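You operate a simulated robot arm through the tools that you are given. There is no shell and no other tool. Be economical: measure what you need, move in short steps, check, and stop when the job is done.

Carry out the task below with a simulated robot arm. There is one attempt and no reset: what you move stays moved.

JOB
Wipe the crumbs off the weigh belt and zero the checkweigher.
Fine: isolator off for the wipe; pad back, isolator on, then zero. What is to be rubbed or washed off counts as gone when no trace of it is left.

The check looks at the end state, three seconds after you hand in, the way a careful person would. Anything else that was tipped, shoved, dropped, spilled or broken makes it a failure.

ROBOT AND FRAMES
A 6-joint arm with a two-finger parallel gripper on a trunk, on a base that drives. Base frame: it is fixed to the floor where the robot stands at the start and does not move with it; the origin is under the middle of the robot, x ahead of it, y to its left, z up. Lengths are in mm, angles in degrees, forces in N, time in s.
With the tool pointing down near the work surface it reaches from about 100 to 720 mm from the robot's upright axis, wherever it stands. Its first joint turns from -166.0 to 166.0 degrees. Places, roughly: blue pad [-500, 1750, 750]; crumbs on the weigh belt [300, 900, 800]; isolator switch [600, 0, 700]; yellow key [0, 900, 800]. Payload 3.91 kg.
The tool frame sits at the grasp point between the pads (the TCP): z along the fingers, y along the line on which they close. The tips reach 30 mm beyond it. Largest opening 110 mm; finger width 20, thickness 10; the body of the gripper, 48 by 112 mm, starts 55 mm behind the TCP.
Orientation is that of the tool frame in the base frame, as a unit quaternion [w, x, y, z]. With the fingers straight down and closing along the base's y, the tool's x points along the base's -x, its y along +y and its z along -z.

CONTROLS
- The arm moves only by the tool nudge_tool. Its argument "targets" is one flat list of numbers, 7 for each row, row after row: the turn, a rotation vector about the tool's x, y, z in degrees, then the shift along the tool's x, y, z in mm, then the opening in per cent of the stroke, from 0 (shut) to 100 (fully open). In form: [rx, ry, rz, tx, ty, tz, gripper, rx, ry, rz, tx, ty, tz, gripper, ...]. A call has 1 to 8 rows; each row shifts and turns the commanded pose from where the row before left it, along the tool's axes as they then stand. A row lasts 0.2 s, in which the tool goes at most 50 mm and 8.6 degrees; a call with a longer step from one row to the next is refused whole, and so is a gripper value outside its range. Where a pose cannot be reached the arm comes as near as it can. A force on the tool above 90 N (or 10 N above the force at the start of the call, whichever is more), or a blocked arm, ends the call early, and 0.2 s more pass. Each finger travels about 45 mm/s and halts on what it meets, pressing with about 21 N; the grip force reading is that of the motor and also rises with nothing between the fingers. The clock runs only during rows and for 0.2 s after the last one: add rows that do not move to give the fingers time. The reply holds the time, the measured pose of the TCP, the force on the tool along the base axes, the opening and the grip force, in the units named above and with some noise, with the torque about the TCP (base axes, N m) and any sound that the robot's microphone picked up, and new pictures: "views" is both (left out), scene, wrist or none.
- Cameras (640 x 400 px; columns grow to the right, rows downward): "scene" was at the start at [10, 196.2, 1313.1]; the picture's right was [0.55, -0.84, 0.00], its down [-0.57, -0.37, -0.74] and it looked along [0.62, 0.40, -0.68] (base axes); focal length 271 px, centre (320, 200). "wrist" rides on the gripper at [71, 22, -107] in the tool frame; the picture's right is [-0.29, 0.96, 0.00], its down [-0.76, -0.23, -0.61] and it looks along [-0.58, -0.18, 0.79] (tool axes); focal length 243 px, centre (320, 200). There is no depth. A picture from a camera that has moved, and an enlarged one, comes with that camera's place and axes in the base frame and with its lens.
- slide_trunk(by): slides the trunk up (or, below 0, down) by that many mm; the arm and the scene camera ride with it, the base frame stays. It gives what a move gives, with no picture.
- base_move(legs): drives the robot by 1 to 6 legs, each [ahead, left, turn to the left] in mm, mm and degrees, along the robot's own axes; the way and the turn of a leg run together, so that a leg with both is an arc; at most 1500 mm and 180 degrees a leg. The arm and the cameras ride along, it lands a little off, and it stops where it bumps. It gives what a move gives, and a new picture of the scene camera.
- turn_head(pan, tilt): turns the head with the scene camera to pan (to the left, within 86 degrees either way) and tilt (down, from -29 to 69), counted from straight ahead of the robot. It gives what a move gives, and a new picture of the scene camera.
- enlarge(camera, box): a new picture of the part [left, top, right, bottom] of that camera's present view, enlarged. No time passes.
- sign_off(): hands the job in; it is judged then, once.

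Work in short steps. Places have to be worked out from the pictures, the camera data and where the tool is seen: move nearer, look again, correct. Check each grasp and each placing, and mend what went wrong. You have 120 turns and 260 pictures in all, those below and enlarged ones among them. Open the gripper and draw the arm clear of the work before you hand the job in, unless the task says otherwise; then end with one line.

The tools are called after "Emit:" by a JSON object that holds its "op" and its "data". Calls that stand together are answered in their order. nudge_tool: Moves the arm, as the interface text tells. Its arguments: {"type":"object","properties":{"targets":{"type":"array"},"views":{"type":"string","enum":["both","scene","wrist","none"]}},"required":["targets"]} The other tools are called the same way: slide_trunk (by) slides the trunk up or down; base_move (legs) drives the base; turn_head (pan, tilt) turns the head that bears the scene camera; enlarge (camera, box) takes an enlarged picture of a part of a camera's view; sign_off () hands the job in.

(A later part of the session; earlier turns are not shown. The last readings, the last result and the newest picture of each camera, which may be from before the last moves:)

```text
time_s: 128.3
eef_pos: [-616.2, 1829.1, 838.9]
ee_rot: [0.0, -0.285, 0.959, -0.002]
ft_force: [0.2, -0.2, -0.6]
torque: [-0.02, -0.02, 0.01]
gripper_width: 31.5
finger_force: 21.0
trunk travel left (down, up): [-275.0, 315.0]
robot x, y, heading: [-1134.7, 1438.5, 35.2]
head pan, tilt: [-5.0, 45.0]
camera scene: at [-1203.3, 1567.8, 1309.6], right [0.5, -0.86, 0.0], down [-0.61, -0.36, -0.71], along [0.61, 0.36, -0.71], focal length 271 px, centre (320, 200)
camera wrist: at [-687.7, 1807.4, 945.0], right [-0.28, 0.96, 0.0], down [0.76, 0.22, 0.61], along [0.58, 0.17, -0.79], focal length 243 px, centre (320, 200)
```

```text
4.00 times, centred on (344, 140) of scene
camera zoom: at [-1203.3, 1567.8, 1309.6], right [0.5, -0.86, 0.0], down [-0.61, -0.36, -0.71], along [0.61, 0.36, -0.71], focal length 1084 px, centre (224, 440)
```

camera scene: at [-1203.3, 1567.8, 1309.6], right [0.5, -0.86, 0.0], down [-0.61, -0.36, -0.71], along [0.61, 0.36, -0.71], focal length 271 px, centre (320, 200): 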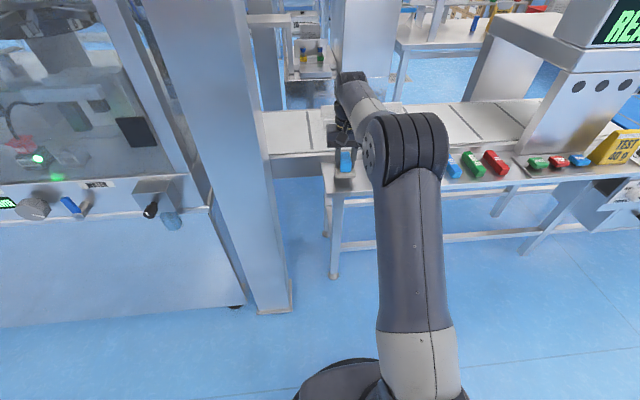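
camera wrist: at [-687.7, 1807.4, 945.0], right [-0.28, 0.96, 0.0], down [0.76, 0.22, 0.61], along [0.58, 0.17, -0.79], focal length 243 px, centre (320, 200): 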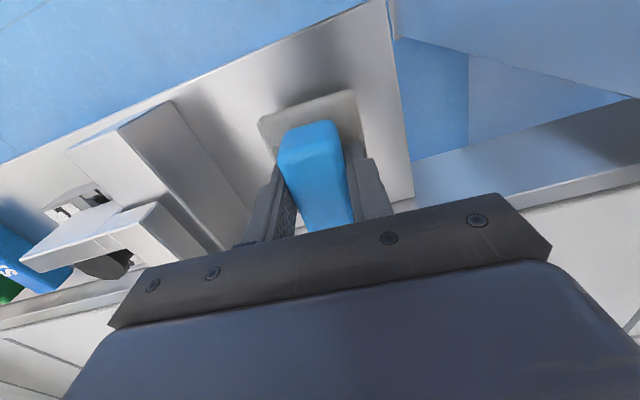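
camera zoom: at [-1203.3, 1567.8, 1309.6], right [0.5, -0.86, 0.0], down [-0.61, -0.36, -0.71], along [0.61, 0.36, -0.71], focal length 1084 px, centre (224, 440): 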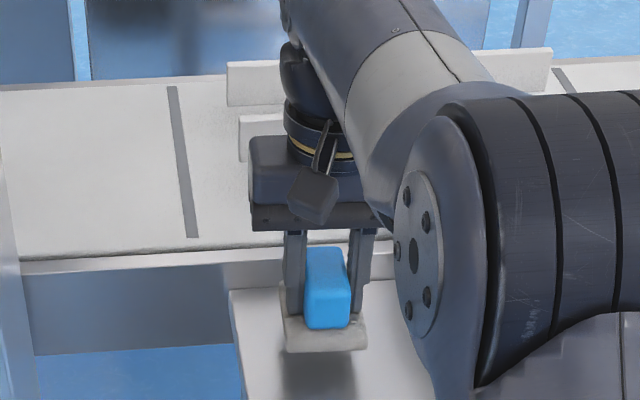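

Matches the original spot. Descend in small steps until contact.

Emit:
{"op": "nudge_tool", "data": {"targets": [0, 0, 0, 0, 0, 8, 8, 0, 0, 0, 0, 0, 8, 8, 0, 0, 0, 0, 0, 4, 8], "views": "none"}}

Emit:
{"op": "nudge_tool", "data": {"targets": [0, 0, 0, 0, 0, 2, 8, 0, 0, 0, 0, 0, 2, 8], "views": "none"}}

```text
time_s: 129.1
eef_pos: [-616.8, 1827.4, 819.1]
ee_rot: [-0.001, -0.285, 0.958, -0.002]
ft_force: [0.6, 0.1, -1.2]
torque: [0.03, 0.03, -0.03]
gripper_width: 31.6
finger_force: 20.8
trunk travel left (down, up): [-275.0, 315.0]
robot x, y, heading: [-1133.9, 1437.3, 35.1]
head pan, tilt: [-5.0, 45.0]
```

```text
time_s: 129.7
eef_pos: [-616.7, 1827.8, 813.2]
ee_rot: [0.0, -0.285, 0.958, -0.001]
ft_force: [0.3, 0.5, -1.0]
torque: [0.01, 0.0, 0.0]
gripper_width: 31.4
finger_force: 20.8
trunk travel left (down, up): [-275.0, 315.0]
robot x, y, heading: [-1134.6, 1437.4, 35.5]
head pan, tilt: [-5.0, 45.0]
```

Emit:
{"op": "nudge_tool", "data": {"targets": [0, 0, 0, 0, 0, 1.5, 8, 0, 0, 0, 0, 0, 0, 8], "views": "none"}}

Emit:
{"op": "nudge_tool", "data": {"targets": [0, 0, 0, 0, 0, 1.5, 8, 0, 0, 0, 0, 0, 0, 8], "views": "none"}}

Emit:
{"op": "enlarge", "data": {"camera": "scene", "box": [280, 90, 408, 190]}}

```text
time_s: 130.3
eef_pos: [-616.4, 1827.3, 813.7]
ee_rot: [0.001, -0.285, 0.958, -0.001]
ft_force: [0.6, -0.4, 9.5]
torque: [0.31, 0.02, -0.04]
gripper_width: 31.7
finger_force: 21.3
trunk travel left (down, up): [-275.0, 315.0]
robot x, y, heading: [-1137.5, 1440.6, 35.0]
head pan, tilt: [-5.0, 45.0]
```

```text
time_s: 130.9
eef_pos: [-616.5, 1828.8, 813.4]
ee_rot: [0.002, -0.285, 0.959, -0.001]
ft_force: [2.3, 0.3, 22.7]
torque: [0.04, 0.25, 0.01]
gripper_width: 31.6
finger_force: 21.4
trunk travel left (down, up): [-275.0, 315.0]
robot x, y, heading: [-1139.6, 1438.9, 35.2]
head pan, tilt: [-5.0, 45.0]
```

```text
4.00 times, centred on (344, 140) of scene
camera zoom: at [-1204.3, 1566.9, 1309.8], right [0.5, -0.86, 0.0], down [-0.61, -0.36, -0.71], along [0.61, 0.36, -0.71], focal length 1084 px, centre (224, 440)
```

zoom: 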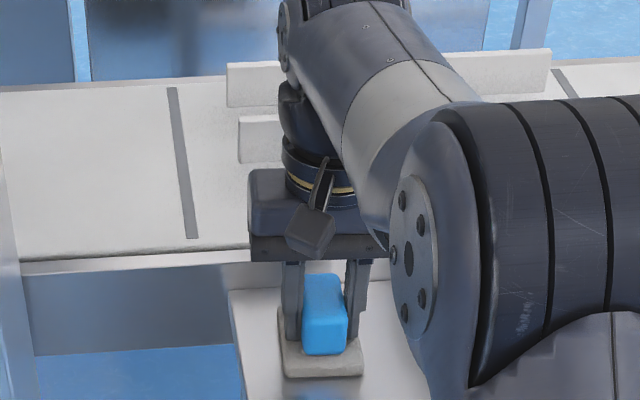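

Pad is seated with ~20 N. I relieve slightly, open and lift straight up.

Emit:
{"op": "nudge_tool", "data": {"targets": [0, 0, 0, 0, 0, -2, 8, 0, 0, 0, 0, 0, 0, 30, 0, 0, 0, 0, 0, 0, 50, 0, 0, 0, 0, 0, 0, 55, 0, 0, 0, 0, 0, -20, 55, 0, 0, 0, 0, 0, -45, 55, 0, 0, 0, 0, 0, -45, 55, 0, 0, 0, 30, 0, -30, 55], "views": "both"}}

Emit:
{"op": "enlarge", "data": {"camera": "scene", "box": [280, 90, 408, 190]}}

```text
time_s: 132.7
eef_pos: [-640.9, 1812.9, 954.5]
ee_rot: [-0.002, -0.285, 0.958, -0.003]
ft_force: [1.2, -0.5, -0.2]
torque: [0.01, 0.02, 0.03]
gripper_width: 60.5
finger_force: 0.0
trunk travel left (down, up): [-275.0, 315.0]
robot x, y, heading: [-1137.9, 1443.5, 35.2]
head pan, tilt: [-5.0, 45.0]
camera scene: at [-1202.8, 1568.2, 1309.5], right [0.5, -0.86, 0.0], down [-0.61, -0.36, -0.71], along [0.61, 0.36, -0.71], focal length 271 px, centre (320, 200)
camera wrist: at [-712.9, 1793.0, 1060.8], right [-0.28, 0.96, 0.0], down [0.76, 0.23, 0.61], along [0.58, 0.17, -0.8], focal length 243 px, centre (320, 200)
```

scene: 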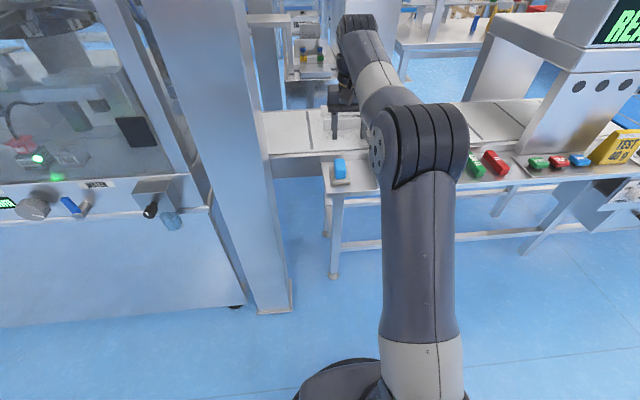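
wrist: 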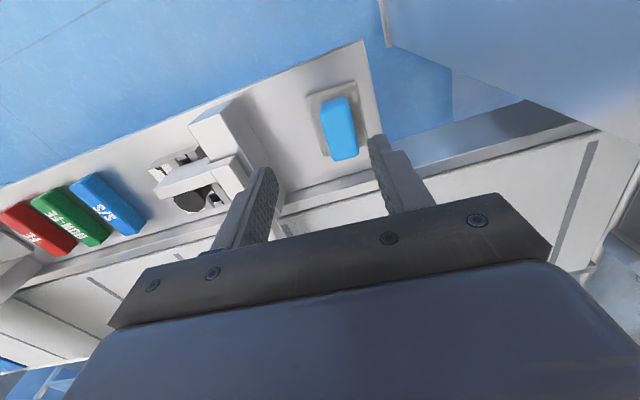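

```text
4.00 times, centred on (344, 140) of scene
camera zoom: at [-1202.8, 1568.2, 1309.5], right [0.5, -0.86, 0.0], down [-0.61, -0.36, -0.71], along [0.61, 0.36, -0.71], focal length 1084 px, centre (224, 440)
```

zoom: 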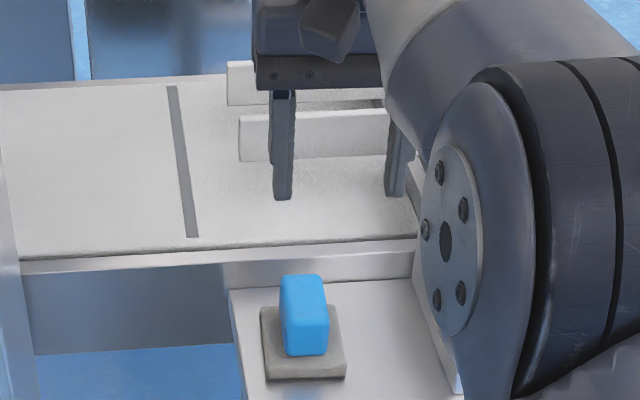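

Pad is back on its shelf spot. Now I drive back to the isolator, first retreating from the machine.

Emit:
{"op": "base_move", "data": {"legs": [[-170, 0, -1.8], [0, -1150, 0], [0, -1090, 0]]}}

Emit:
{"op": "turn_head", "data": {"pan": 10, "tilt": 45}}

```text
time_s: 144.8
eef_pos: [474.3, -167.9, 954.3]
ee_rot: [-0.001, -0.265, 0.964, -0.003]
ft_force: [-0.2, 0.7, -1.1]
torque: [0.01, -0.01, 0.01]
gripper_width: 60.5
finger_force: 0.0
trunk travel left (down, up): [-275.0, 315.0]
robot x, y, heading: [-36.7, -522.7, 33.1]
head pan, tilt: [-5.0, 45.0]
camera scene: at [-97.0, -390.7, 1309.5], right [0.47, -0.88, 0.0], down [-0.62, -0.33, -0.71], along [0.62, 0.33, -0.71], focal length 271 px, centre (320, 200)
```

scene: 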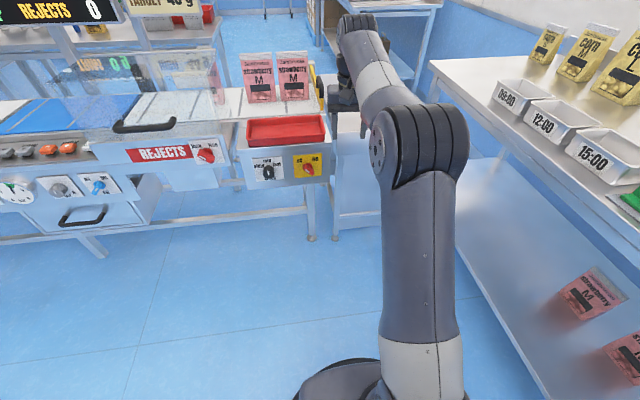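

```text
time_s: 145.6
eef_pos: [473.9, -167.6, 955.4]
ee_rot: [0.0, -0.265, 0.964, -0.001]
ft_force: [0.5, -0.4, -0.1]
torque: [-0.01, 0.01, 0.04]
gripper_width: 60.4
finger_force: 0.1
trunk travel left (down, up): [-275.0, 315.0]
robot x, y, heading: [-33.8, -523.6, 32.9]
head pan, tilt: [10.0, 45.0]
camera scene: at [-109.2, -373.5, 1309.5], right [0.68, -0.73, 0.0], down [-0.52, -0.48, -0.71], along [0.52, 0.48, -0.71], focal length 271 px, centre (320, 200)
```

scene: 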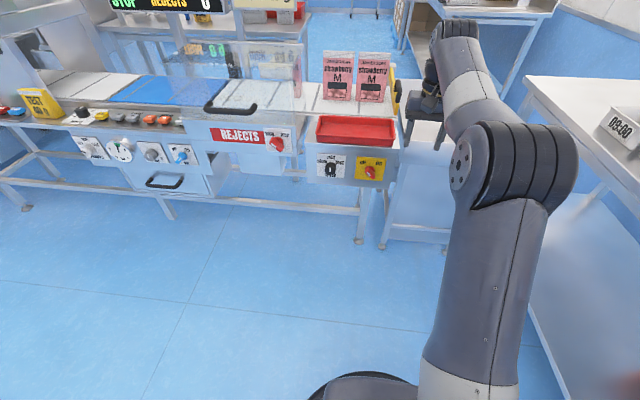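

I pull the tool back, correct yaw by 2.5°, then pitch it horizontal again and roll it to −225° for the bar in its "off" position.

Emit:
{"op": "nudge_tool", "data": {"targets": [0, 0, -0.6, 27, 25, 0, 50, 0, 0, -0.6, 27, 25, 0, 50, 0, 0, -0.6, 27, 25, 0, 50, 0, 0, -0.7, 27, 25, 0, 50, 0, -8.2, 0, 0, 0, 0, 50, 0, -8.2, 0, 0, 0, 0, 50, 0, -8.2, 0, 0, 0, 0, 50, 0, -8.2, 0, 0, 0, 0, 50], "views": "none"}}

Emit:
{"op": "nudge_tool", "data": {"targets": [0, -8.2, 0, 0, 0, 0, 50, 0, -8.2, 0, 0, 0, 0, 50, 0, -8.2, 0, 0, 0, 0, 50, 0, -8.2, 0, 0, 0, 0, 50, 0, -8.2, 0, 0, 0, 0, 50, 0, -8.2, 0, 0, 0, 0, 50, 0, -8.0, 0, 0, 0, 0, 50], "views": "none"}}

Emit:
{"op": "nudge_tool", "data": {"targets": [0, 0, -8.4, 0, 0, 0, 50, 0, 0, -8.4, 0, 0, 0, 50, 0, 0, -8.4, 0, 0, 0, 50, 0, 0, -8.4, 0, 0, 0, 50, 0, 0, -8.4, 0, 0, 0, 50, 0, 0, -8.4, 0, 0, 0, 50, 0, 0, -8.4, 0, 0, 0, 50, 0, 0, -8.4, 0, 0, 0, 50], "views": "scene"}}

```text
time_s: 147.4
eef_pos: [330.0, -139.0, 954.0]
ee_rot: [0.271, -0.275, 0.919, 0.08]
ft_force: [-0.3, 1.3, 0.0]
torque: [0.03, 0.01, 0.0]
gripper_width: 55.2
finger_force: 0.1
trunk travel left (down, up): [-275.0, 315.0]
robot x, y, heading: [-35.3, -525.4, 32.8]
head pan, tilt: [10.0, 45.0]
```

```text
time_s: 149.0
eef_pos: [328.9, -139.9, 955.9]
ee_rot: [0.678, -0.204, 0.677, 0.202]
ft_force: [-0.2, -0.3, -0.1]
torque: [-0.03, -0.01, 0.01]
gripper_width: 55.1
finger_force: 0.1
trunk travel left (down, up): [-275.0, 315.0]
robot x, y, heading: [-37.1, -520.7, 33.0]
head pan, tilt: [10.0, 45.0]
```

```text
time_s: 150.8
eef_pos: [329.7, -141.0, 954.2]
ee_rot: [0.675, -0.546, 0.451, -0.208]
ft_force: [0.2, 0.3, -0.2]
torque: [-0.01, 0.02, -0.02]
gripper_width: 55.1
finger_force: 0.0
trunk travel left (down, up): [-275.0, 315.0]
robot x, y, heading: [-33.7, -520.1, 33.2]
head pan, tilt: [10.0, 45.0]
camera scene: at [-109.3, -373.5, 1309.5], right [0.68, -0.73, 0.0], down [-0.52, -0.48, -0.71], along [0.52, 0.48, -0.71], focal length 271 px, centre (320, 200)
```

scene: 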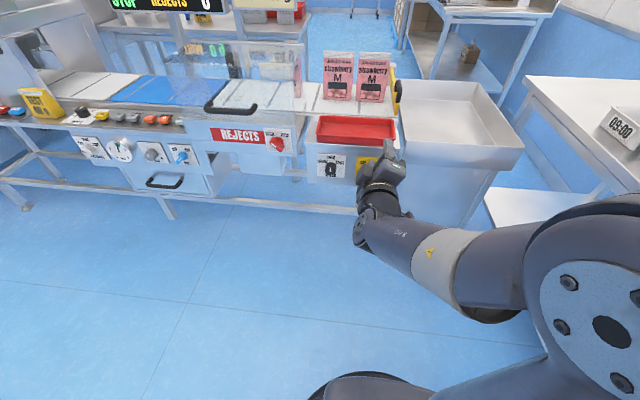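

Going well; roll on by another 158° and then lower the trunk.

Emit:
{"op": "nudge_tool", "data": {"targets": [0, 0, -8.4, 0, 0, 0, 50, 0, 0, -8.4, 0, 0, 0, 50, 0, 0, -8.4, 0, 0, 0, 50, 0, 0, -8.4, 0, 0, 0, 50, 0, 0, -8.4, 0, 0, 0, 50, 0, 0, -8.4, 0, 0, 0, 50, 0, 0, -8.4, 0, 0, 0, 50, 0, 0, -8.4, 0, 0, 0, 50], "views": "none"}}

Emit:
{"op": "nudge_tool", "data": {"targets": [0, 0, -8.4, 0, 0, 0, 50, 0, 0, -8.4, 0, 0, 0, 50, 0, 0, -8.4, 0, 0, 0, 50, 0, 0, -8.4, 0, 0, 0, 50, 0, 0, -8.4, 0, 0, 0, 50, 0, 0, -8.4, 0, 0, 0, 50, 0, 0, -8.4, 0, 0, 0, 50, 0, 0, -8.4, 0, 0, 0, 50], "views": "none"}}

Emit:
{"op": "nudge_tool", "data": {"targets": [0, 0, -8, 0, 0, 0, 55, 0, 0, -8, 0, 0, 0, 55, 0, 0, -7.4, 0, 0, 0, 55], "views": "none"}}

Emit:
{"op": "slide_trunk", "data": {"by": -260}}

Emit:
{"op": "base_move", "data": {"legs": [[108, 0, 0]]}}

Emit:
{"op": "nudge_tool", "data": {"targets": [0, 0, 0, 0, 0, 0, 55], "views": "wrist"}}

```text
time_s: 152.6
eef_pos: [329.5, -140.6, 954.1]
ee_rot: [-0.447, 0.704, -0.074, 0.547]
ft_force: [-0.2, 0.5, -0.4]
torque: [-0.02, 0.01, -0.01]
gripper_width: 55.1
finger_force: 0.0
trunk travel left (down, up): [-275.0, 315.0]
robot x, y, heading: [-35.6, -525.3, 33.0]
head pan, tilt: [10.0, 45.0]
```

```text
time_s: 154.4
eef_pos: [329.1, -139.9, 953.8]
ee_rot: [-0.07, 0.627, 0.328, 0.703]
ft_force: [-0.3, 0.0, -0.1]
torque: [-0.04, 0.03, 0.0]
gripper_width: 55.1
finger_force: 0.1
trunk travel left (down, up): [-275.0, 315.0]
robot x, y, heading: [-34.9, -522.2, 33.0]
head pan, tilt: [10.0, 45.0]
```

```text
time_s: 155.2
eef_pos: [328.2, -140.3, 954.2]
ee_rot: [0.073, 0.548, 0.449, 0.702]
ft_force: [0.1, 1.0, -0.3]
torque: [0.0, -0.04, 0.02]
gripper_width: 60.6
finger_force: 0.0
trunk travel left (down, up): [-275.0, 315.0]
robot x, y, heading: [-34.9, -518.4, 33.1]
head pan, tilt: [10.0, 45.0]
```

```text
time_s: 157.8
eef_pos: [328.3, -140.2, 694.0]
ee_rot: [0.073, 0.548, 0.448, 0.702]
ft_force: [0.1, 0.5, 0.0]
torque: [0.01, 0.01, 0.0]
gripper_width: 60.4
finger_force: 0.1
trunk travel left (down, up): [-15.0, 575.0]
robot x, y, heading: [-32.1, -524.1, 33.0]
head pan, tilt: [10.0, 45.0]
```

```text
time_s: 159.0
eef_pos: [419.6, -80.8, 694.6]
ee_rot: [0.074, 0.548, 0.448, 0.703]
ft_force: [-0.4, -0.5, 0.7]
torque: [-0.01, 0.02, -0.02]
gripper_width: 60.5
finger_force: 0.1
trunk travel left (down, up): [-15.0, 575.0]
robot x, y, heading: [53.4, -463.2, 33.0]
head pan, tilt: [10.0, 45.0]
camera scene: at [-19.0, -314.8, 1049.5], right [0.68, -0.73, 0.0], down [-0.52, -0.48, -0.71], along [0.52, 0.48, -0.71], focal length 271 px, centre (320, 200)
```

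scene: 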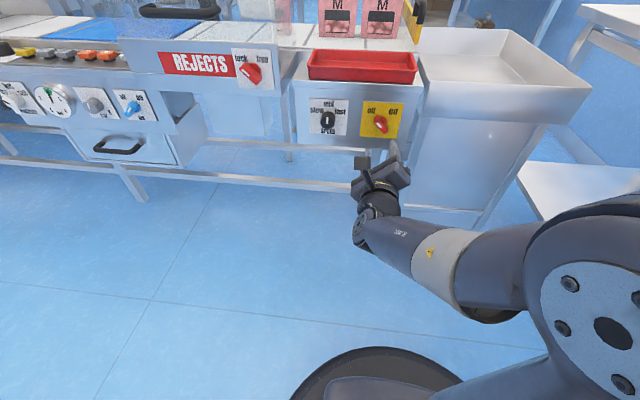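

```text
time_s: 159.4
eef_pos: [419.4, -80.7, 694.5]
ee_rot: [0.073, 0.548, 0.449, 0.702]
ft_force: [0.4, -0.6, -0.2]
torque: [0.0, 0.0, 0.01]
gripper_width: 60.4
finger_force: 0.0
trunk travel left (down, up): [-15.0, 575.0]
robot x, y, heading: [53.8, -462.7, 32.8]
head pan, tilt: [10.0, 45.0]
camera wrist: at [310.6, -110.2, 759.9], right [0.49, -0.73, 0.47], down [-0.3, -0.65, -0.7], along [0.82, 0.2, -0.54], focal length 243 px, centre (320, 200)
```

wrist: 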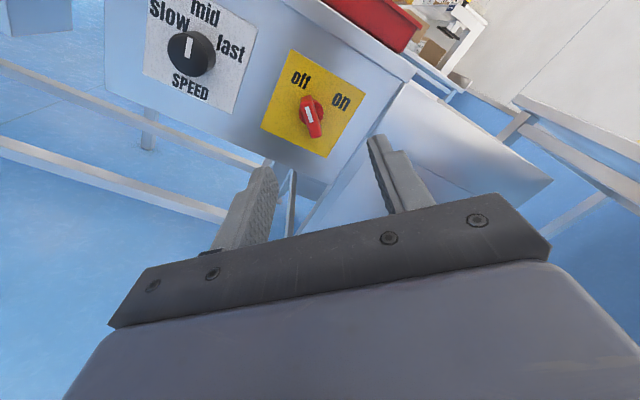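

The bar is at "off" and I have the same geometry as before. I move to a standoff in front of it.

Emit:
{"op": "nudge_tool", "data": {"targets": [0, 0, 0, -7, -5.3, 33.5, 60, 0, 0, 0, -7, -5.3, 33.5, 60, 0, 0, 0, -7, -5.3, 33.5, 60, 0, 0, 0, -7, -5.3, 33.5, 60], "views": "wrist"}}

Emit:
{"op": "enlarge", "data": {"camera": "wrist", "box": [220, 60, 412, 180]}}

```text
time_s: 160.4
eef_pos: [533.5, -12.1, 657.9]
ee_rot: [0.072, 0.548, 0.448, 0.703]
ft_force: [0.8, -0.2, -0.4]
torque: [0.0, -0.01, -0.03]
gripper_width: 66.0
finger_force: 0.0
trunk travel left (down, up): [-15.0, 575.0]
robot x, y, heading: [55.3, -463.3, 32.8]
head pan, tilt: [10.0, 45.0]
camera wrist: at [425.5, -40.9, 723.4], right [0.48, -0.73, 0.47], down [-0.3, -0.65, -0.7], along [0.82, 0.2, -0.54], focal length 243 px, centre (320, 200)
```

wrist: 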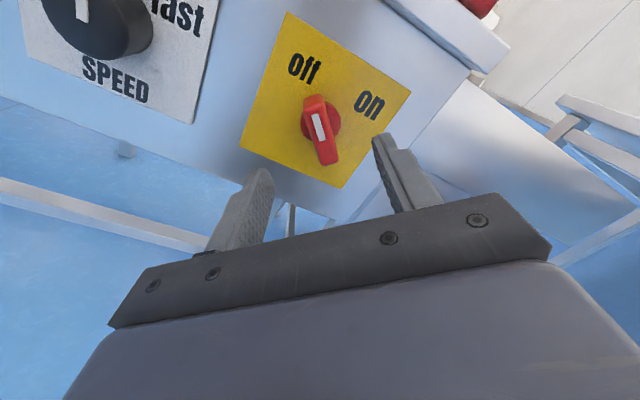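

```text
3.33 times, centred on (316, 120) of wrist
camera zoom: at [425.5, -40.9, 723.4], right [0.48, -0.73, 0.47], down [-0.3, -0.65, -0.7], along [0.82, 0.2, -0.54], focal length 809 px, centre (333, 467)
```

zoom: 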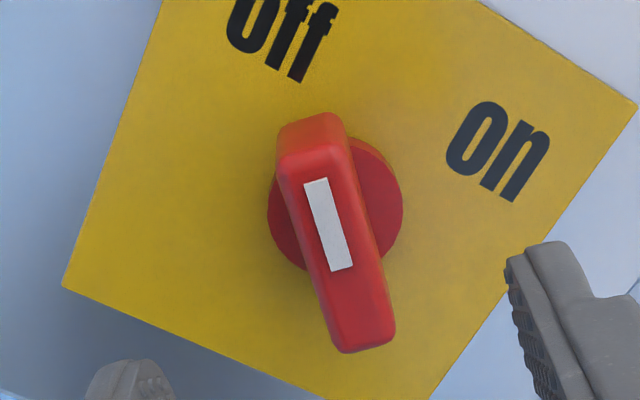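

Centred within 1 mm. Advance 61 mm and close on the bar.

Emit:
{"op": "nudge_tool", "data": {"targets": [0, 0, 0, 0, 0, 21, 60, 0, 0, 0, 0, 0, 20, 60, 0, 0, 0, 0, 0, 20, 60, 0, 0, 0, 0, 0, 0, 35, 0, 0, 0, 0, 0, 0, 15, 0, 0, 0, 0, 0, 0, 5, 0, 0, 0, 0, 0, 0, 5, 0, 0, 0, 0, 0, 0, 5], "views": "wrist"}}

```text
time_s: 162.2
eef_pos: [583.4, 22.6, 655.8]
ee_rot: [0.072, 0.547, 0.451, 0.701]
ft_force: [-12.4, 2.2, -10.4]
torque: [-0.38, 0.75, 1.41]
gripper_width: 25.3
finger_force: 44.9
trunk travel left (down, up): [-15.0, 575.0]
robot x, y, heading: [55.3, -465.9, 33.0]
head pan, tilt: [10.0, 45.0]
camera wrist: at [475.4, -6.0, 721.7], right [0.49, -0.73, 0.48], down [-0.3, -0.65, -0.69], along [0.82, 0.2, -0.54], focal length 243 px, centre (320, 200)
```

wrist: 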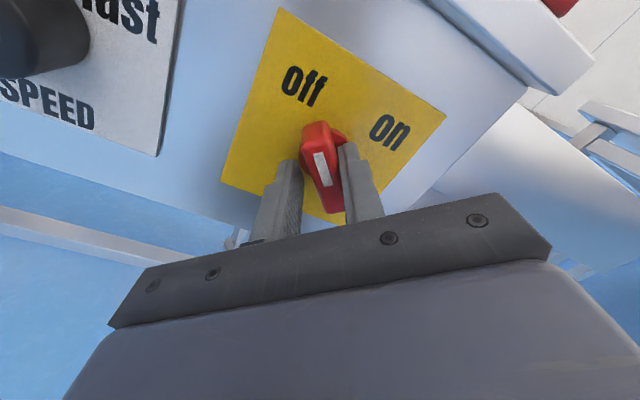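

Gripped (25 mm). The knob axis is ~6 mm from the TCP along the bar, so I turn clockwise with a compensating shift.

Emit:
{"op": "nudge_tool", "data": {"targets": [0, 0, 8, 0, -0.9, 0, 5, 0, 0, 8, 0, -0.9, 0, 5, 0, 0, 8, 0, -0.9, 0, 5, 0, 0, 8, 0, -0.9, 0, 5, 0, 0, 8, 0, -0.9, 0, 5, 0, 0, 8, 0, -0.9, 0, 5], "views": "wrist"}}

Emit:
{"op": "nudge_tool", "data": {"targets": [0, 0, 8, 0, -0.9, 0, 5, 0, 0, 8, 0, -0.9, 0, 5, 0, 0, 8, 0, -0.9, 0, 5, 0, 0, 8, 0, -0.9, 0, 5, 0, 0, 8, 0, -0.9, 0, 5, 0, 0, 3, 0, -0.3, 0, 5], "views": "wrist"}}

```text
time_s: 163.6
eef_pos: [582.0, 26.6, 659.0]
ee_rot: [-0.221, 0.682, 0.186, 0.672]
ft_force: [-12.2, 2.9, -0.3]
torque: [-0.65, 0.87, 1.52]
gripper_width: 25.9
finger_force: 45.0
trunk travel left (down, up): [-15.0, 575.0]
robot x, y, heading: [52.6, -463.8, 32.7]
head pan, tilt: [10.0, 45.0]
camera wrist: at [507.2, -54.2, 728.3], right [0.52, -0.79, -0.34], down [-0.65, -0.11, -0.75], along [0.55, 0.61, -0.57], focal length 243 px, centre (320, 200)
```

wrist: 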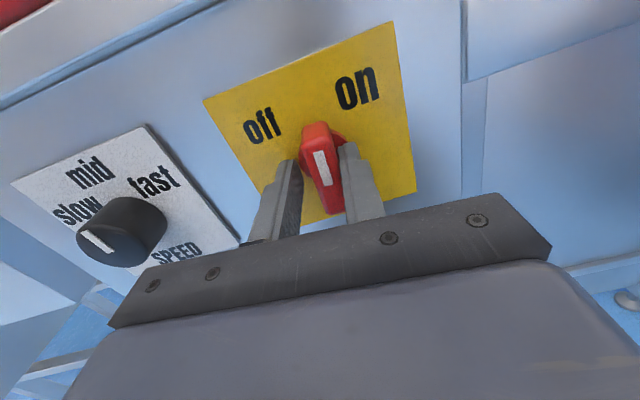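

```text
time_s: 165.0
eef_pos: [581.6, 25.8, 661.6]
ee_rot: [-0.451, 0.701, -0.08, 0.547]
ft_force: [8.7, -27.7, 16.6]
torque: [-0.36, -1.16, 0.24]
gripper_width: 25.7
finger_force: 44.9
trunk travel left (down, up): [-15.0, 575.0]
robot x, y, heading: [56.1, -469.6, 33.1]
head pan, tilt: [10.0, 45.0]
camera wrist: at [528.5, -88.3, 694.6], right [0.25, -0.38, -0.89], down [-0.89, 0.26, -0.36], along [0.37, 0.89, -0.27], focal length 243 px, centre (320, 200)
```

wrist: 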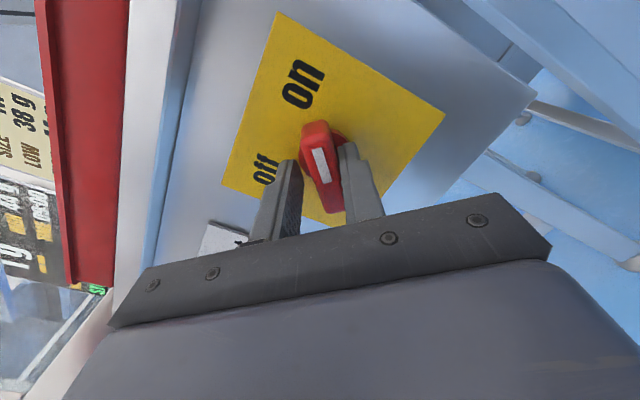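

Turned fully, now pointing at "on". Release, retreat and check.

Emit:
{"op": "nudge_tool", "data": {"targets": [0, 0, 0, 0, 0, 0, 40, 0, 0, 0, 0, 0, 0, 50, 0, 0, 0, 0, 0, -10, 55, 0, 0, 0, 0, 0, -30, 55, 0, 0, 0, 0, 0, -40, 55, 0, 0, 0, 0, 0, -40, 55], "views": "both"}}

Emit:
{"op": "enlarge", "data": {"camera": "wrist", "box": [230, 20, 422, 140]}}

```text
time_s: 166.4
eef_pos: [478.8, -36.8, 656.9]
ee_rot: [-0.45, 0.704, -0.077, 0.544]
ft_force: [0.3, -1.1, 0.3]
torque: [0.0, 0.0, 0.03]
gripper_width: 60.6
finger_force: 0.1
trunk travel left (down, up): [-15.0, 575.0]
robot x, y, heading: [56.2, -461.7, 33.2]
head pan, tilt: [10.0, 45.0]
camera scene: at [-18.9, -314.7, 1049.5], right [0.68, -0.73, 0.0], down [-0.52, -0.48, -0.71], along [0.52, 0.48, -0.71], focal length 271 px, centre (320, 200)
camera wrist: at [426.8, -151.0, 691.2], right [0.25, -0.39, -0.89], down [-0.9, 0.25, -0.36], along [0.37, 0.89, -0.28], focal length 243 px, centre (320, 200)
```

scene: 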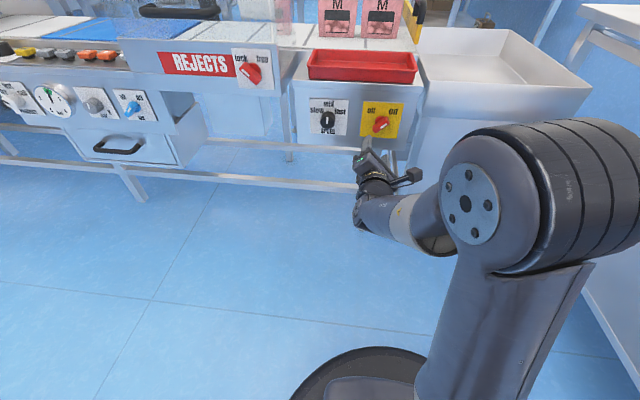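
wrist: 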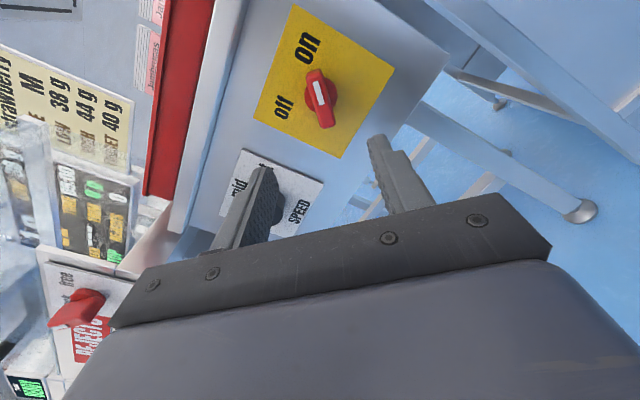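

```text
3.33 times, centred on (326, 80) of wrist
camera zoom: at [426.8, -151.0, 691.2], right [0.25, -0.39, -0.89], down [-0.9, 0.25, -0.36], along [0.37, 0.89, -0.28], focal length 809 px, centre (300, 600)
```

zoom: 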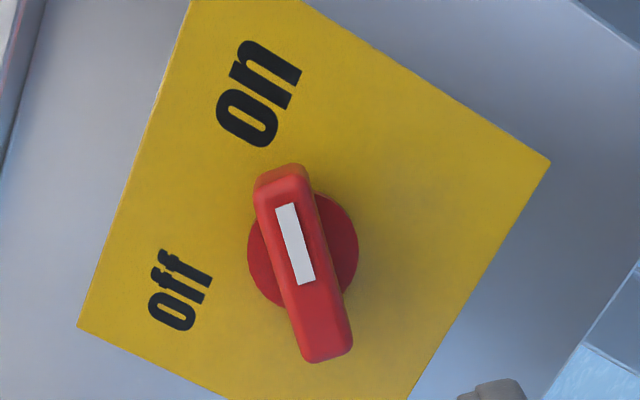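

Isolator is on. Now raise the trunk, turn the tool down, close the fingers, and head for the ZERO key.

Emit:
{"op": "slide_trunk", "data": {"by": 260}}

Emit:
{"op": "nudge_tool", "data": {"targets": [0, 0, -7.5, 0, 0, -15, 30, 0, 0, -7.5, 0, 0, -15, 10, 0, 0, -7.5, 0, 0, -15, 0, 0, 0, -7.5, 0, 0, -15, 0, 0, 0, -7.5, 0, 0, 0, 0, 0, 0, -7.5, 0, 0, 0, 0], "views": "none"}}

Emit:
{"op": "nudge_tool", "data": {"targets": [0, -8.2, 0, 0, 0, 0, 0, 0, -8.2, 0, 0, 0, 0, 0, 0, -8.2, 0, 0, 0, 0, 0, 0, -8.2, 0, 0, 0, 0, 0, 0, -8.2, 0, 0, 0, 0, 0, 0, -8.2, 0, 0, 0, 0, 0], "views": "scene"}}

```text
time_s: 169.1
eef_pos: [479.5, -36.8, 917.7]
ee_rot: [-0.45, 0.704, -0.076, 0.544]
ft_force: [-0.1, 0.3, 0.8]
torque: [0.02, -0.01, -0.02]
gripper_width: 60.8
finger_force: 0.0
trunk travel left (down, up): [-275.0, 315.0]
robot x, y, heading: [56.6, -462.8, 33.0]
head pan, tilt: [10.0, 45.0]
```

```text
time_s: 170.5
eef_pos: [428.2, -69.7, 916.9]
ee_rot: [-0.207, 0.679, 0.2, 0.676]
ft_force: [-0.3, -0.3, -0.3]
torque: [0.05, 0.01, -0.02]
gripper_width: 0.0
finger_force: 21.4
trunk travel left (down, up): [-275.0, 315.0]
robot x, y, heading: [57.4, -462.8, 33.1]
head pan, tilt: [10.0, 45.0]
```

```text
time_s: 171.9
eef_pos: [429.8, -69.4, 918.7]
ee_rot: [-0.107, 0.899, 0.267, 0.331]
ft_force: [-0.6, -0.5, -0.3]
torque: [-0.01, 0.02, 0.02]
gripper_width: 0.1
finger_force: 20.5
trunk travel left (down, up): [-275.0, 315.0]
robot x, y, heading: [57.8, -465.4, 33.2]
head pan, tilt: [10.0, 45.0]
camera scene: at [-19.2, -314.9, 1309.5], right [0.68, -0.73, 0.0], down [-0.52, -0.48, -0.71], along [0.52, 0.48, -0.71], focal length 271 px, centre (320, 200)
```

scene: 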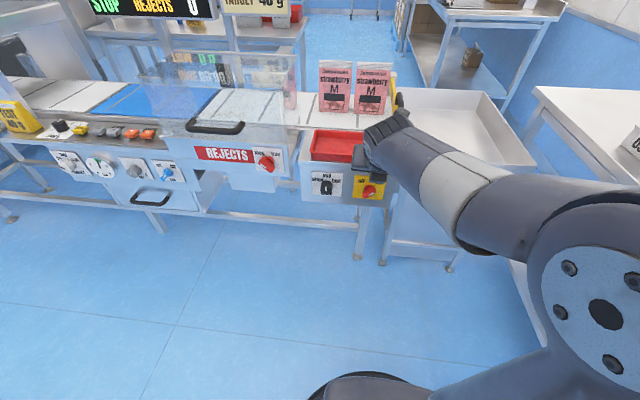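

Emit:
{"op": "nudge_tool", "data": {"targets": [0, -8.2, 0, 0, 0, 0, 0, 0, -8.2, 0, 0, 0, 0, 0, 0, -8.2, 0, 0, 0, 0, 0, 0, -8.2, 0, 0, 0, 0, 0, 0, -8.0, 0, 0, 0, 0, 0], "views": "none"}}

Emit:
{"op": "nudge_tool", "data": {"targets": [0, 0, 0, 0, 40, -8, 0, 0, 0, 0, 0, 40, -8, 0, 0, 0, 0, 0, 40, -8, 0, 0, 0, 0, 0, 40, -8, 0, 0, 0, 0, 0, 40, -8, 0], "views": "wrist"}}

```text
time_s: 173.1
eef_pos: [429.4, -68.6, 918.0]
ee_rot: [-0.006, 0.958, 0.287, -0.004]
ft_force: [0.4, -0.2, 0.2]
torque: [0.02, 0.03, -0.02]
gripper_width: 0.1
finger_force: 21.4
trunk travel left (down, up): [-275.0, 315.0]
robot x, y, heading: [54.3, -466.3, 32.7]
head pan, tilt: [10.0, 45.0]
```

```text
time_s: 174.3
eef_pos: [457.7, -133.9, 949.8]
ee_rot: [-0.003, 0.96, 0.28, -0.002]
ft_force: [-0.1, 0.6, -0.2]
torque: [-0.03, -0.02, -0.02]
gripper_width: 0.0
finger_force: 21.3
out of reach, approached as far as the arm can: row 2, 3, 4, 5
trunk travel left (down, up): [-275.0, 315.0]
robot x, y, heading: [55.5, -461.7, 33.0]
head pan, tilt: [10.0, 45.0]
camera wrist: at [529.9, -114.0, 1057.3], right [0.27, -0.96, -0.01], down [-0.76, -0.22, 0.61], along [-0.59, -0.16, -0.79], focal length 243 px, centre (320, 200)
```

wrist: 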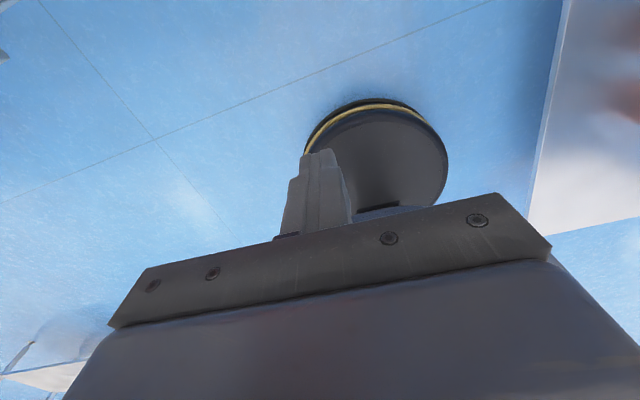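

Enough. I drive left to the ZERO key and forward part-way.

Emit:
{"op": "base_move", "data": {"legs": [[0, 1116, 0.2], [110, 0, 0]]}}

Emit:
{"op": "turn_head", "data": {"pan": -5, "tilt": 42}}

```text
time_s: 180.8
eef_pos: [-53.8, 857.3, 950.5]
ee_rot: [-0.003, 0.961, 0.278, -0.002]
ft_force: [-1.0, 0.5, -0.5]
torque: [0.01, -0.02, 0.0]
gripper_width: 0.1
finger_force: 21.5
trunk travel left (down, up): [-275.0, 315.0]
robot x, y, heading: [-458.2, 529.0, 32.9]
head pan, tilt: [10.0, 45.0]
camera scene: at [-530.2, 677.4, 1309.5], right [0.68, -0.73, 0.0], down [-0.52, -0.48, -0.71], along [0.52, 0.48, -0.71], focal length 271 px, centre (320, 200)
```

scene: 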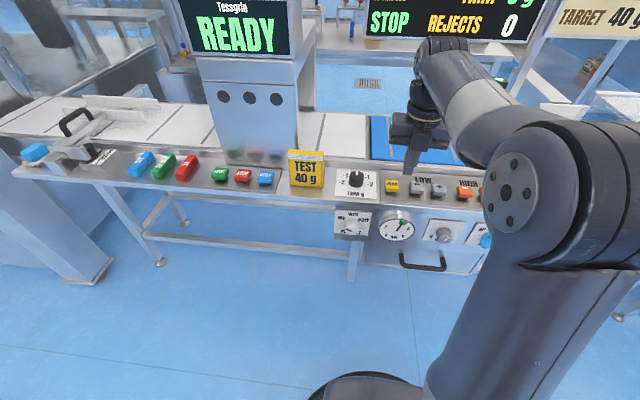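

```text
time_s: 181.6
eef_pos: [-52.2, 857.9, 950.4]
ee_rot: [-0.003, 0.961, 0.278, -0.002]
ft_force: [0.3, -0.1, 0.6]
torque: [0.0, -0.05, 0.01]
gripper_width: 0.0
finger_force: 21.2
trunk travel left (down, up): [-275.0, 315.0]
robot x, y, heading: [-457.9, 524.3, 33.0]
head pan, tilt: [-5.0, 42.0]
camera scene: at [-515.8, 661.3, 1313.9], right [0.47, -0.88, 0.0], down [-0.59, -0.31, -0.74], along [0.66, 0.35, -0.67], focal length 271 px, centre (320, 200)
```

scene: 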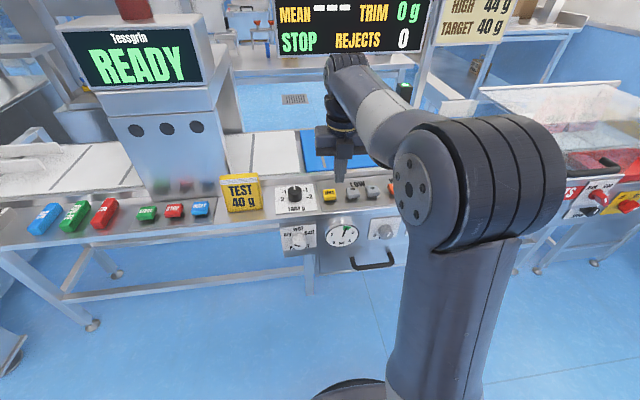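

ZERO key confirmed at ≈(21,912.5,804). Move above it with tips ~36 mm over the key and look.

Emit:
{"op": "nudge_tool", "data": {"targets": [0, 0, 0, 45.5, -3.5, 0, 0, 0, 0, 0, 45.5, -3.5, 0, 0, 0, 0, 0, 0, 0, 40, 0, 0, 0, 0, 0, 0, 40, 0], "views": "both"}}

Emit:
{"op": "enlarge", "data": {"camera": "scene", "box": [270, 130, 398, 230]}}

```text
time_s: 182.6
eef_pos: [18.8, 914.4, 869.6]
ee_rot: [-0.003, 0.961, 0.276, 0.0]
ft_force: [0.8, 0.6, -0.2]
torque: [0.0, -0.02, 0.01]
gripper_width: 0.0
finger_force: 21.2
trunk travel left (down, up): [-275.0, 315.0]
robot x, y, heading: [-457.0, 532.1, 33.0]
head pan, tilt: [-5.0, 42.0]
camera scene: at [-515.8, 661.1, 1313.9], right [0.47, -0.88, 0.0], down [-0.59, -0.31, -0.74], along [0.66, 0.35, -0.67], focal length 271 px, centre (320, 200)
camera wrist: at [92.1, 933.1, 976.9], right [0.26, -0.97, 0.0], down [-0.76, -0.21, 0.61], along [-0.59, -0.16, -0.79], focal length 243 px, centre (320, 200)
```

scene: 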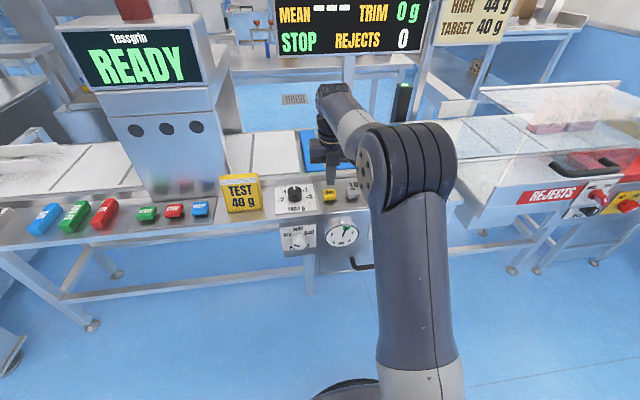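
wrist: 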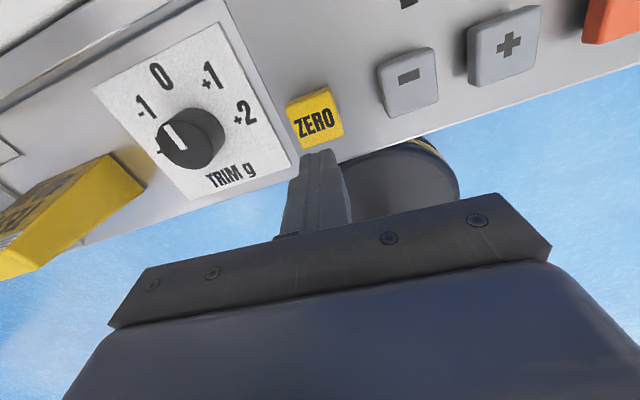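

```text
4.00 times, centred on (334, 180) of scene
camera zoom: at [-515.8, 661.1, 1313.9], right [0.47, -0.88, 0.0], down [-0.59, -0.31, -0.74], along [0.66, 0.35, -0.67], focal length 1084 px, centre (264, 280)
```

zoom: 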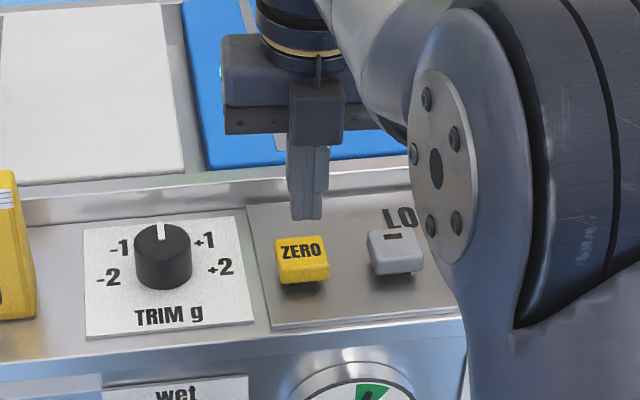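

Combining both views the key top is ≈(30,920,800), so ~12 mm farther. Shift and descend to ~8 mm above.

Emit:
{"op": "nudge_tool", "data": {"targets": [0, 0, 0, 12, 1, 0, 0, 0, 0, 0, 0, 0, 16, 0, 0, 0, 0, 0, 0, 14, 0], "views": "both"}}

Emit:
{"op": "enlarge", "data": {"camera": "scene", "box": [270, 130, 398, 230]}}

Emit:
{"op": "enlarge", "data": {"camera": "wrist", "box": [230, 60, 422, 180]}}

```text
time_s: 183.3
eef_pos: [28.7, 919.6, 840.2]
ee_rot: [-0.002, 0.962, 0.275, -0.002]
ft_force: [-0.2, 0.0, -0.6]
torque: [0.01, 0.01, 0.01]
gripper_width: 0.0
finger_force: 21.1
trunk travel left (down, up): [-275.0, 315.0]
robot x, y, heading: [-459.0, 528.9, 32.7]
head pan, tilt: [-5.0, 42.0]
camera scene: at [-515.7, 661.2, 1313.9], right [0.47, -0.88, 0.0], down [-0.59, -0.31, -0.74], along [0.66, 0.35, -0.67], focal length 271 px, centre (320, 200)
camera wrist: at [101.6, 938.0, 946.6], right [0.26, -0.97, 0.0], down [-0.77, -0.21, 0.61], along [-0.59, -0.16, -0.79], focal length 243 px, centre (320, 200)
```

scene: 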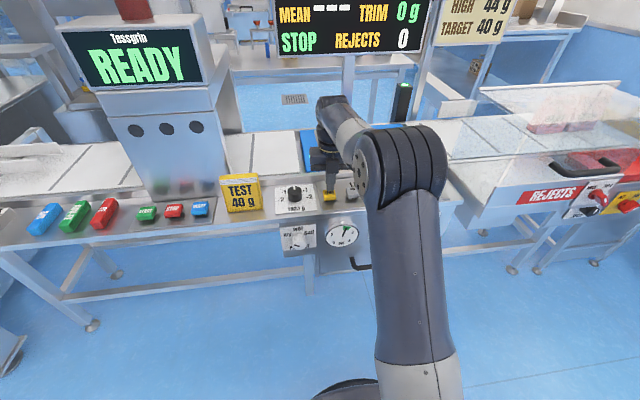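
wrist: 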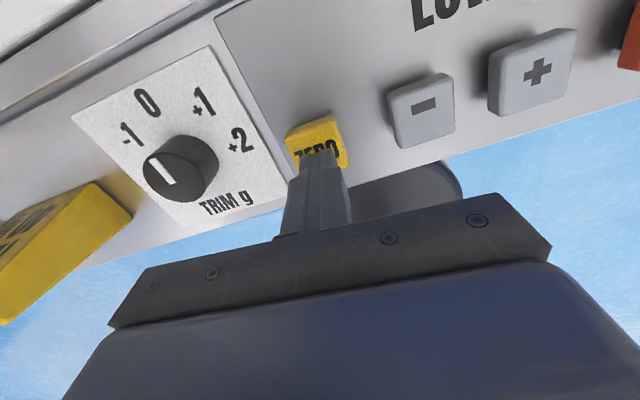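

```text
4.00 times, centred on (334, 180) of scene
camera zoom: at [-515.7, 661.2, 1313.9], right [0.47, -0.88, 0.0], down [-0.59, -0.31, -0.74], along [0.66, 0.35, -0.67], focal length 1084 px, centre (264, 280)
```

zoom: 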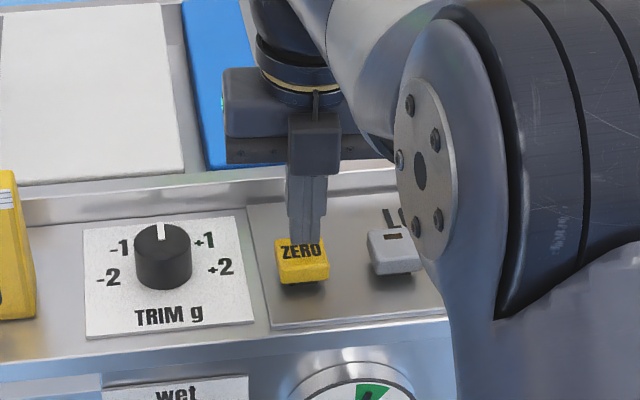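

```text
3.33 times, centred on (326, 120) of wrist
camera zoom: at [101.6, 938.0, 946.6], right [0.26, -0.97, 0.0], down [-0.77, -0.21, 0.61], along [-0.59, -0.16, -0.79], focal length 809 px, centre (300, 467)
```

zoom: 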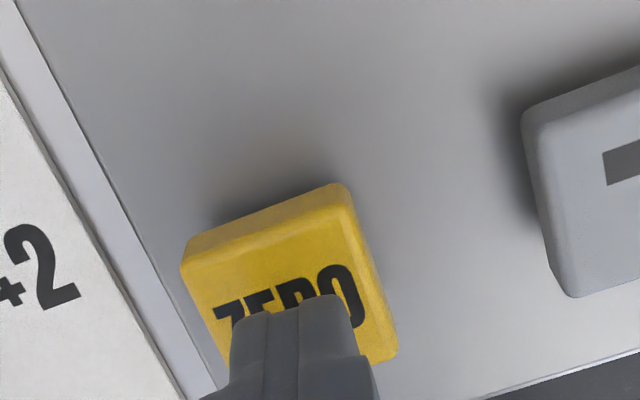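

Tips over the key. I descend gently until contact and press.

Emit:
{"op": "nudge_tool", "data": {"targets": [0, 0, 0, 0, 0, 4, 0, 0, 0, 0, 0, 0, 3, 0], "views": "none"}}

Emit:
{"op": "nudge_tool", "data": {"targets": [0, 0, 0, 0, 0, 2, 0, 0, 0, 0, 0, 0, 2, 0], "views": "none"}}

Emit:
{"op": "enlarge", "data": {"camera": "scene", "box": [270, 130, 398, 230]}}

```text
time_s: 183.9
eef_pos: [29.6, 919.6, 833.8]
ee_rot: [-0.002, 0.962, 0.274, -0.002]
ft_force: [0.4, 0.6, 0.7]
torque: [0.0, -0.04, -0.02]
gripper_width: 0.0
finger_force: 21.2
trunk travel left (down, up): [-275.0, 315.0]
robot x, y, heading: [-454.4, 528.0, 32.6]
head pan, tilt: [-5.0, 42.0]
```

```text
time_s: 184.6
eef_pos: [28.4, 919.9, 829.9]
ee_rot: [-0.001, 0.962, 0.274, -0.002]
ft_force: [1.1, 0.0, 0.0]
torque: [-0.01, 0.01, 0.05]
gripper_width: 0.0
finger_force: 21.5
trunk travel left (down, up): [-275.0, 315.0]
robot x, y, heading: [-455.2, 526.9, 32.9]
head pan, tilt: [-5.0, 42.0]
```

```text
4.00 times, centred on (334, 180) of scene
camera zoom: at [-515.7, 661.2, 1313.9], right [0.47, -0.88, 0.0], down [-0.59, -0.31, -0.74], along [0.66, 0.35, -0.67], focal length 1084 px, centre (264, 280)
```

zoom: 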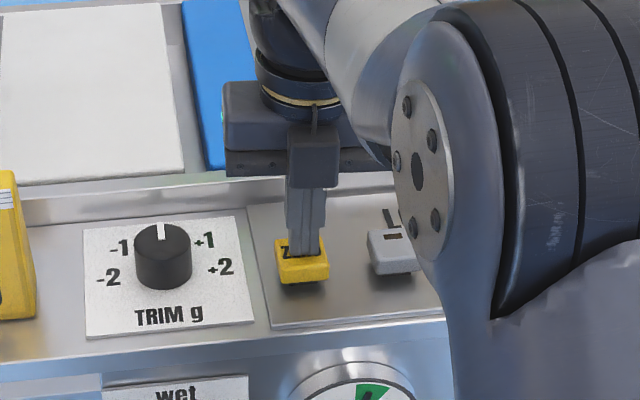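

Emit:
{"op": "nudge_tool", "data": {"targets": [0, 0, 0, 0, 0, 2, 0, 0, 0, 0, 0, 0, 1, 0], "views": "none"}}

Emit:
{"op": "nudge_tool", "data": {"targets": [0, 0, 0, 0, 0, 2, 0, 0, 0, 0, 0, 0, 1, 0], "views": "none"}}

Emit:
{"op": "enlarge", "data": {"camera": "scene", "box": [270, 130, 398, 230]}}

```text
time_s: 185.2
eef_pos: [29.2, 919.5, 826.8]
ee_rot: [-0.002, 0.962, 0.273, 0.0]
ft_force: [-0.7, 0.5, 1.4]
torque: [0.04, 0.0, 0.02]
gripper_width: 0.0
finger_force: 21.3
trunk travel left (down, up): [-275.0, 315.0]
robot x, y, heading: [-454.8, 529.2, 33.0]
head pan, tilt: [-5.0, 42.0]
heard: click
```

```text
time_s: 185.8
eef_pos: [29.0, 919.4, 823.4]
ee_rot: [-0.002, 0.962, 0.275, -0.001]
ft_force: [1.2, 2.0, 2.8]
torque: [0.03, -0.05, -0.01]
gripper_width: 0.2
finger_force: 21.2
trunk travel left (down, up): [-275.0, 315.0]
robot x, y, heading: [-454.6, 528.1, 32.8]
head pan, tilt: [-5.0, 42.0]
```

```text
4.00 times, centred on (334, 180) of scene
camera zoom: at [-515.8, 661.2, 1313.9], right [0.47, -0.88, 0.0], down [-0.59, -0.31, -0.74], along [0.66, 0.35, -0.67], focal length 1084 px, centre (264, 280)
```

zoom: 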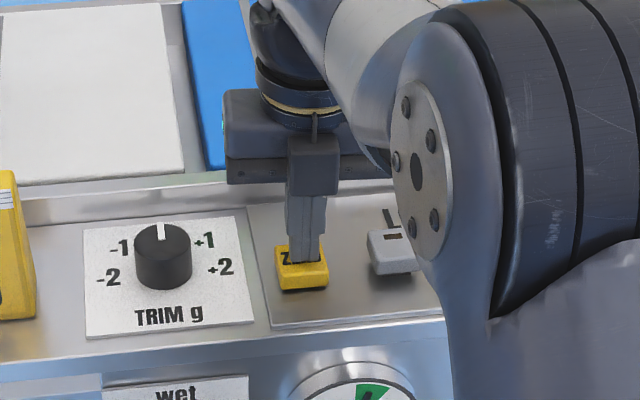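

A click was heard and the key is pressed. I lift off and check the display.

Emit:
{"op": "nudge_tool", "data": {"targets": [0, 0, 0, 0, 0, -10, 0, 0, 0, 0, 0, 0, -40, 0, 0, 0, 0, 0, 0, -45, 0, 0, 0, 0, -30, 0, -30, 30, 0, 0, 0, -40, 0, 0, 50], "views": "none"}}

Emit:
{"op": "turn_head", "data": {"pan": -5, "tilt": 22}}

```text
time_s: 186.9
eef_pos: [-30.1, 881.0, 947.9]
ee_rot: [-0.003, 0.96, 0.279, -0.002]
ft_force: [-0.8, -0.2, 1.5]
torque: [0.01, 0.02, -0.01]
gripper_width: 49.4
finger_force: 0.1
out of reach, approached as far as the arm can: row 3
trunk travel left (down, up): [-275.0, 315.0]
robot x, y, heading: [-455.4, 528.2, 32.7]
head pan, tilt: [-5.0, 42.0]
```

```text
time_s: 187.8
eef_pos: [-31.0, 881.6, 949.0]
ee_rot: [-0.004, 0.961, 0.278, -0.002]
ft_force: [-0.7, -0.6, 0.3]
torque: [0.03, -0.04, 0.0]
gripper_width: 54.8
finger_force: 0.0
trunk travel left (down, up): [-275.0, 315.0]
robot x, y, heading: [-454.4, 530.3, 32.9]
head pan, tilt: [-5.0, 22.0]
camera scene: at [-507.6, 665.5, 1344.9], right [0.47, -0.88, 0.0], down [-0.33, -0.18, -0.93], along [0.82, 0.43, -0.38], focal length 271 px, centre (320, 200)
```

scene: 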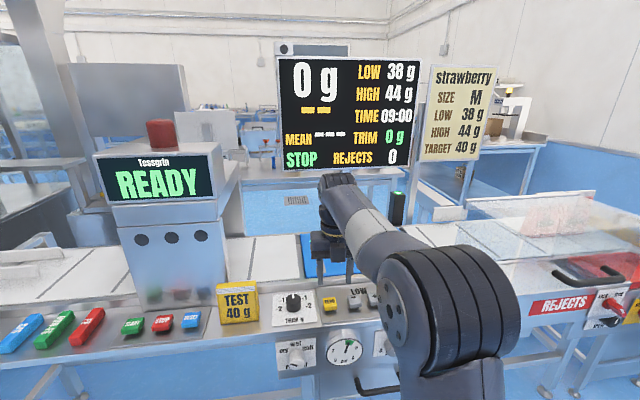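

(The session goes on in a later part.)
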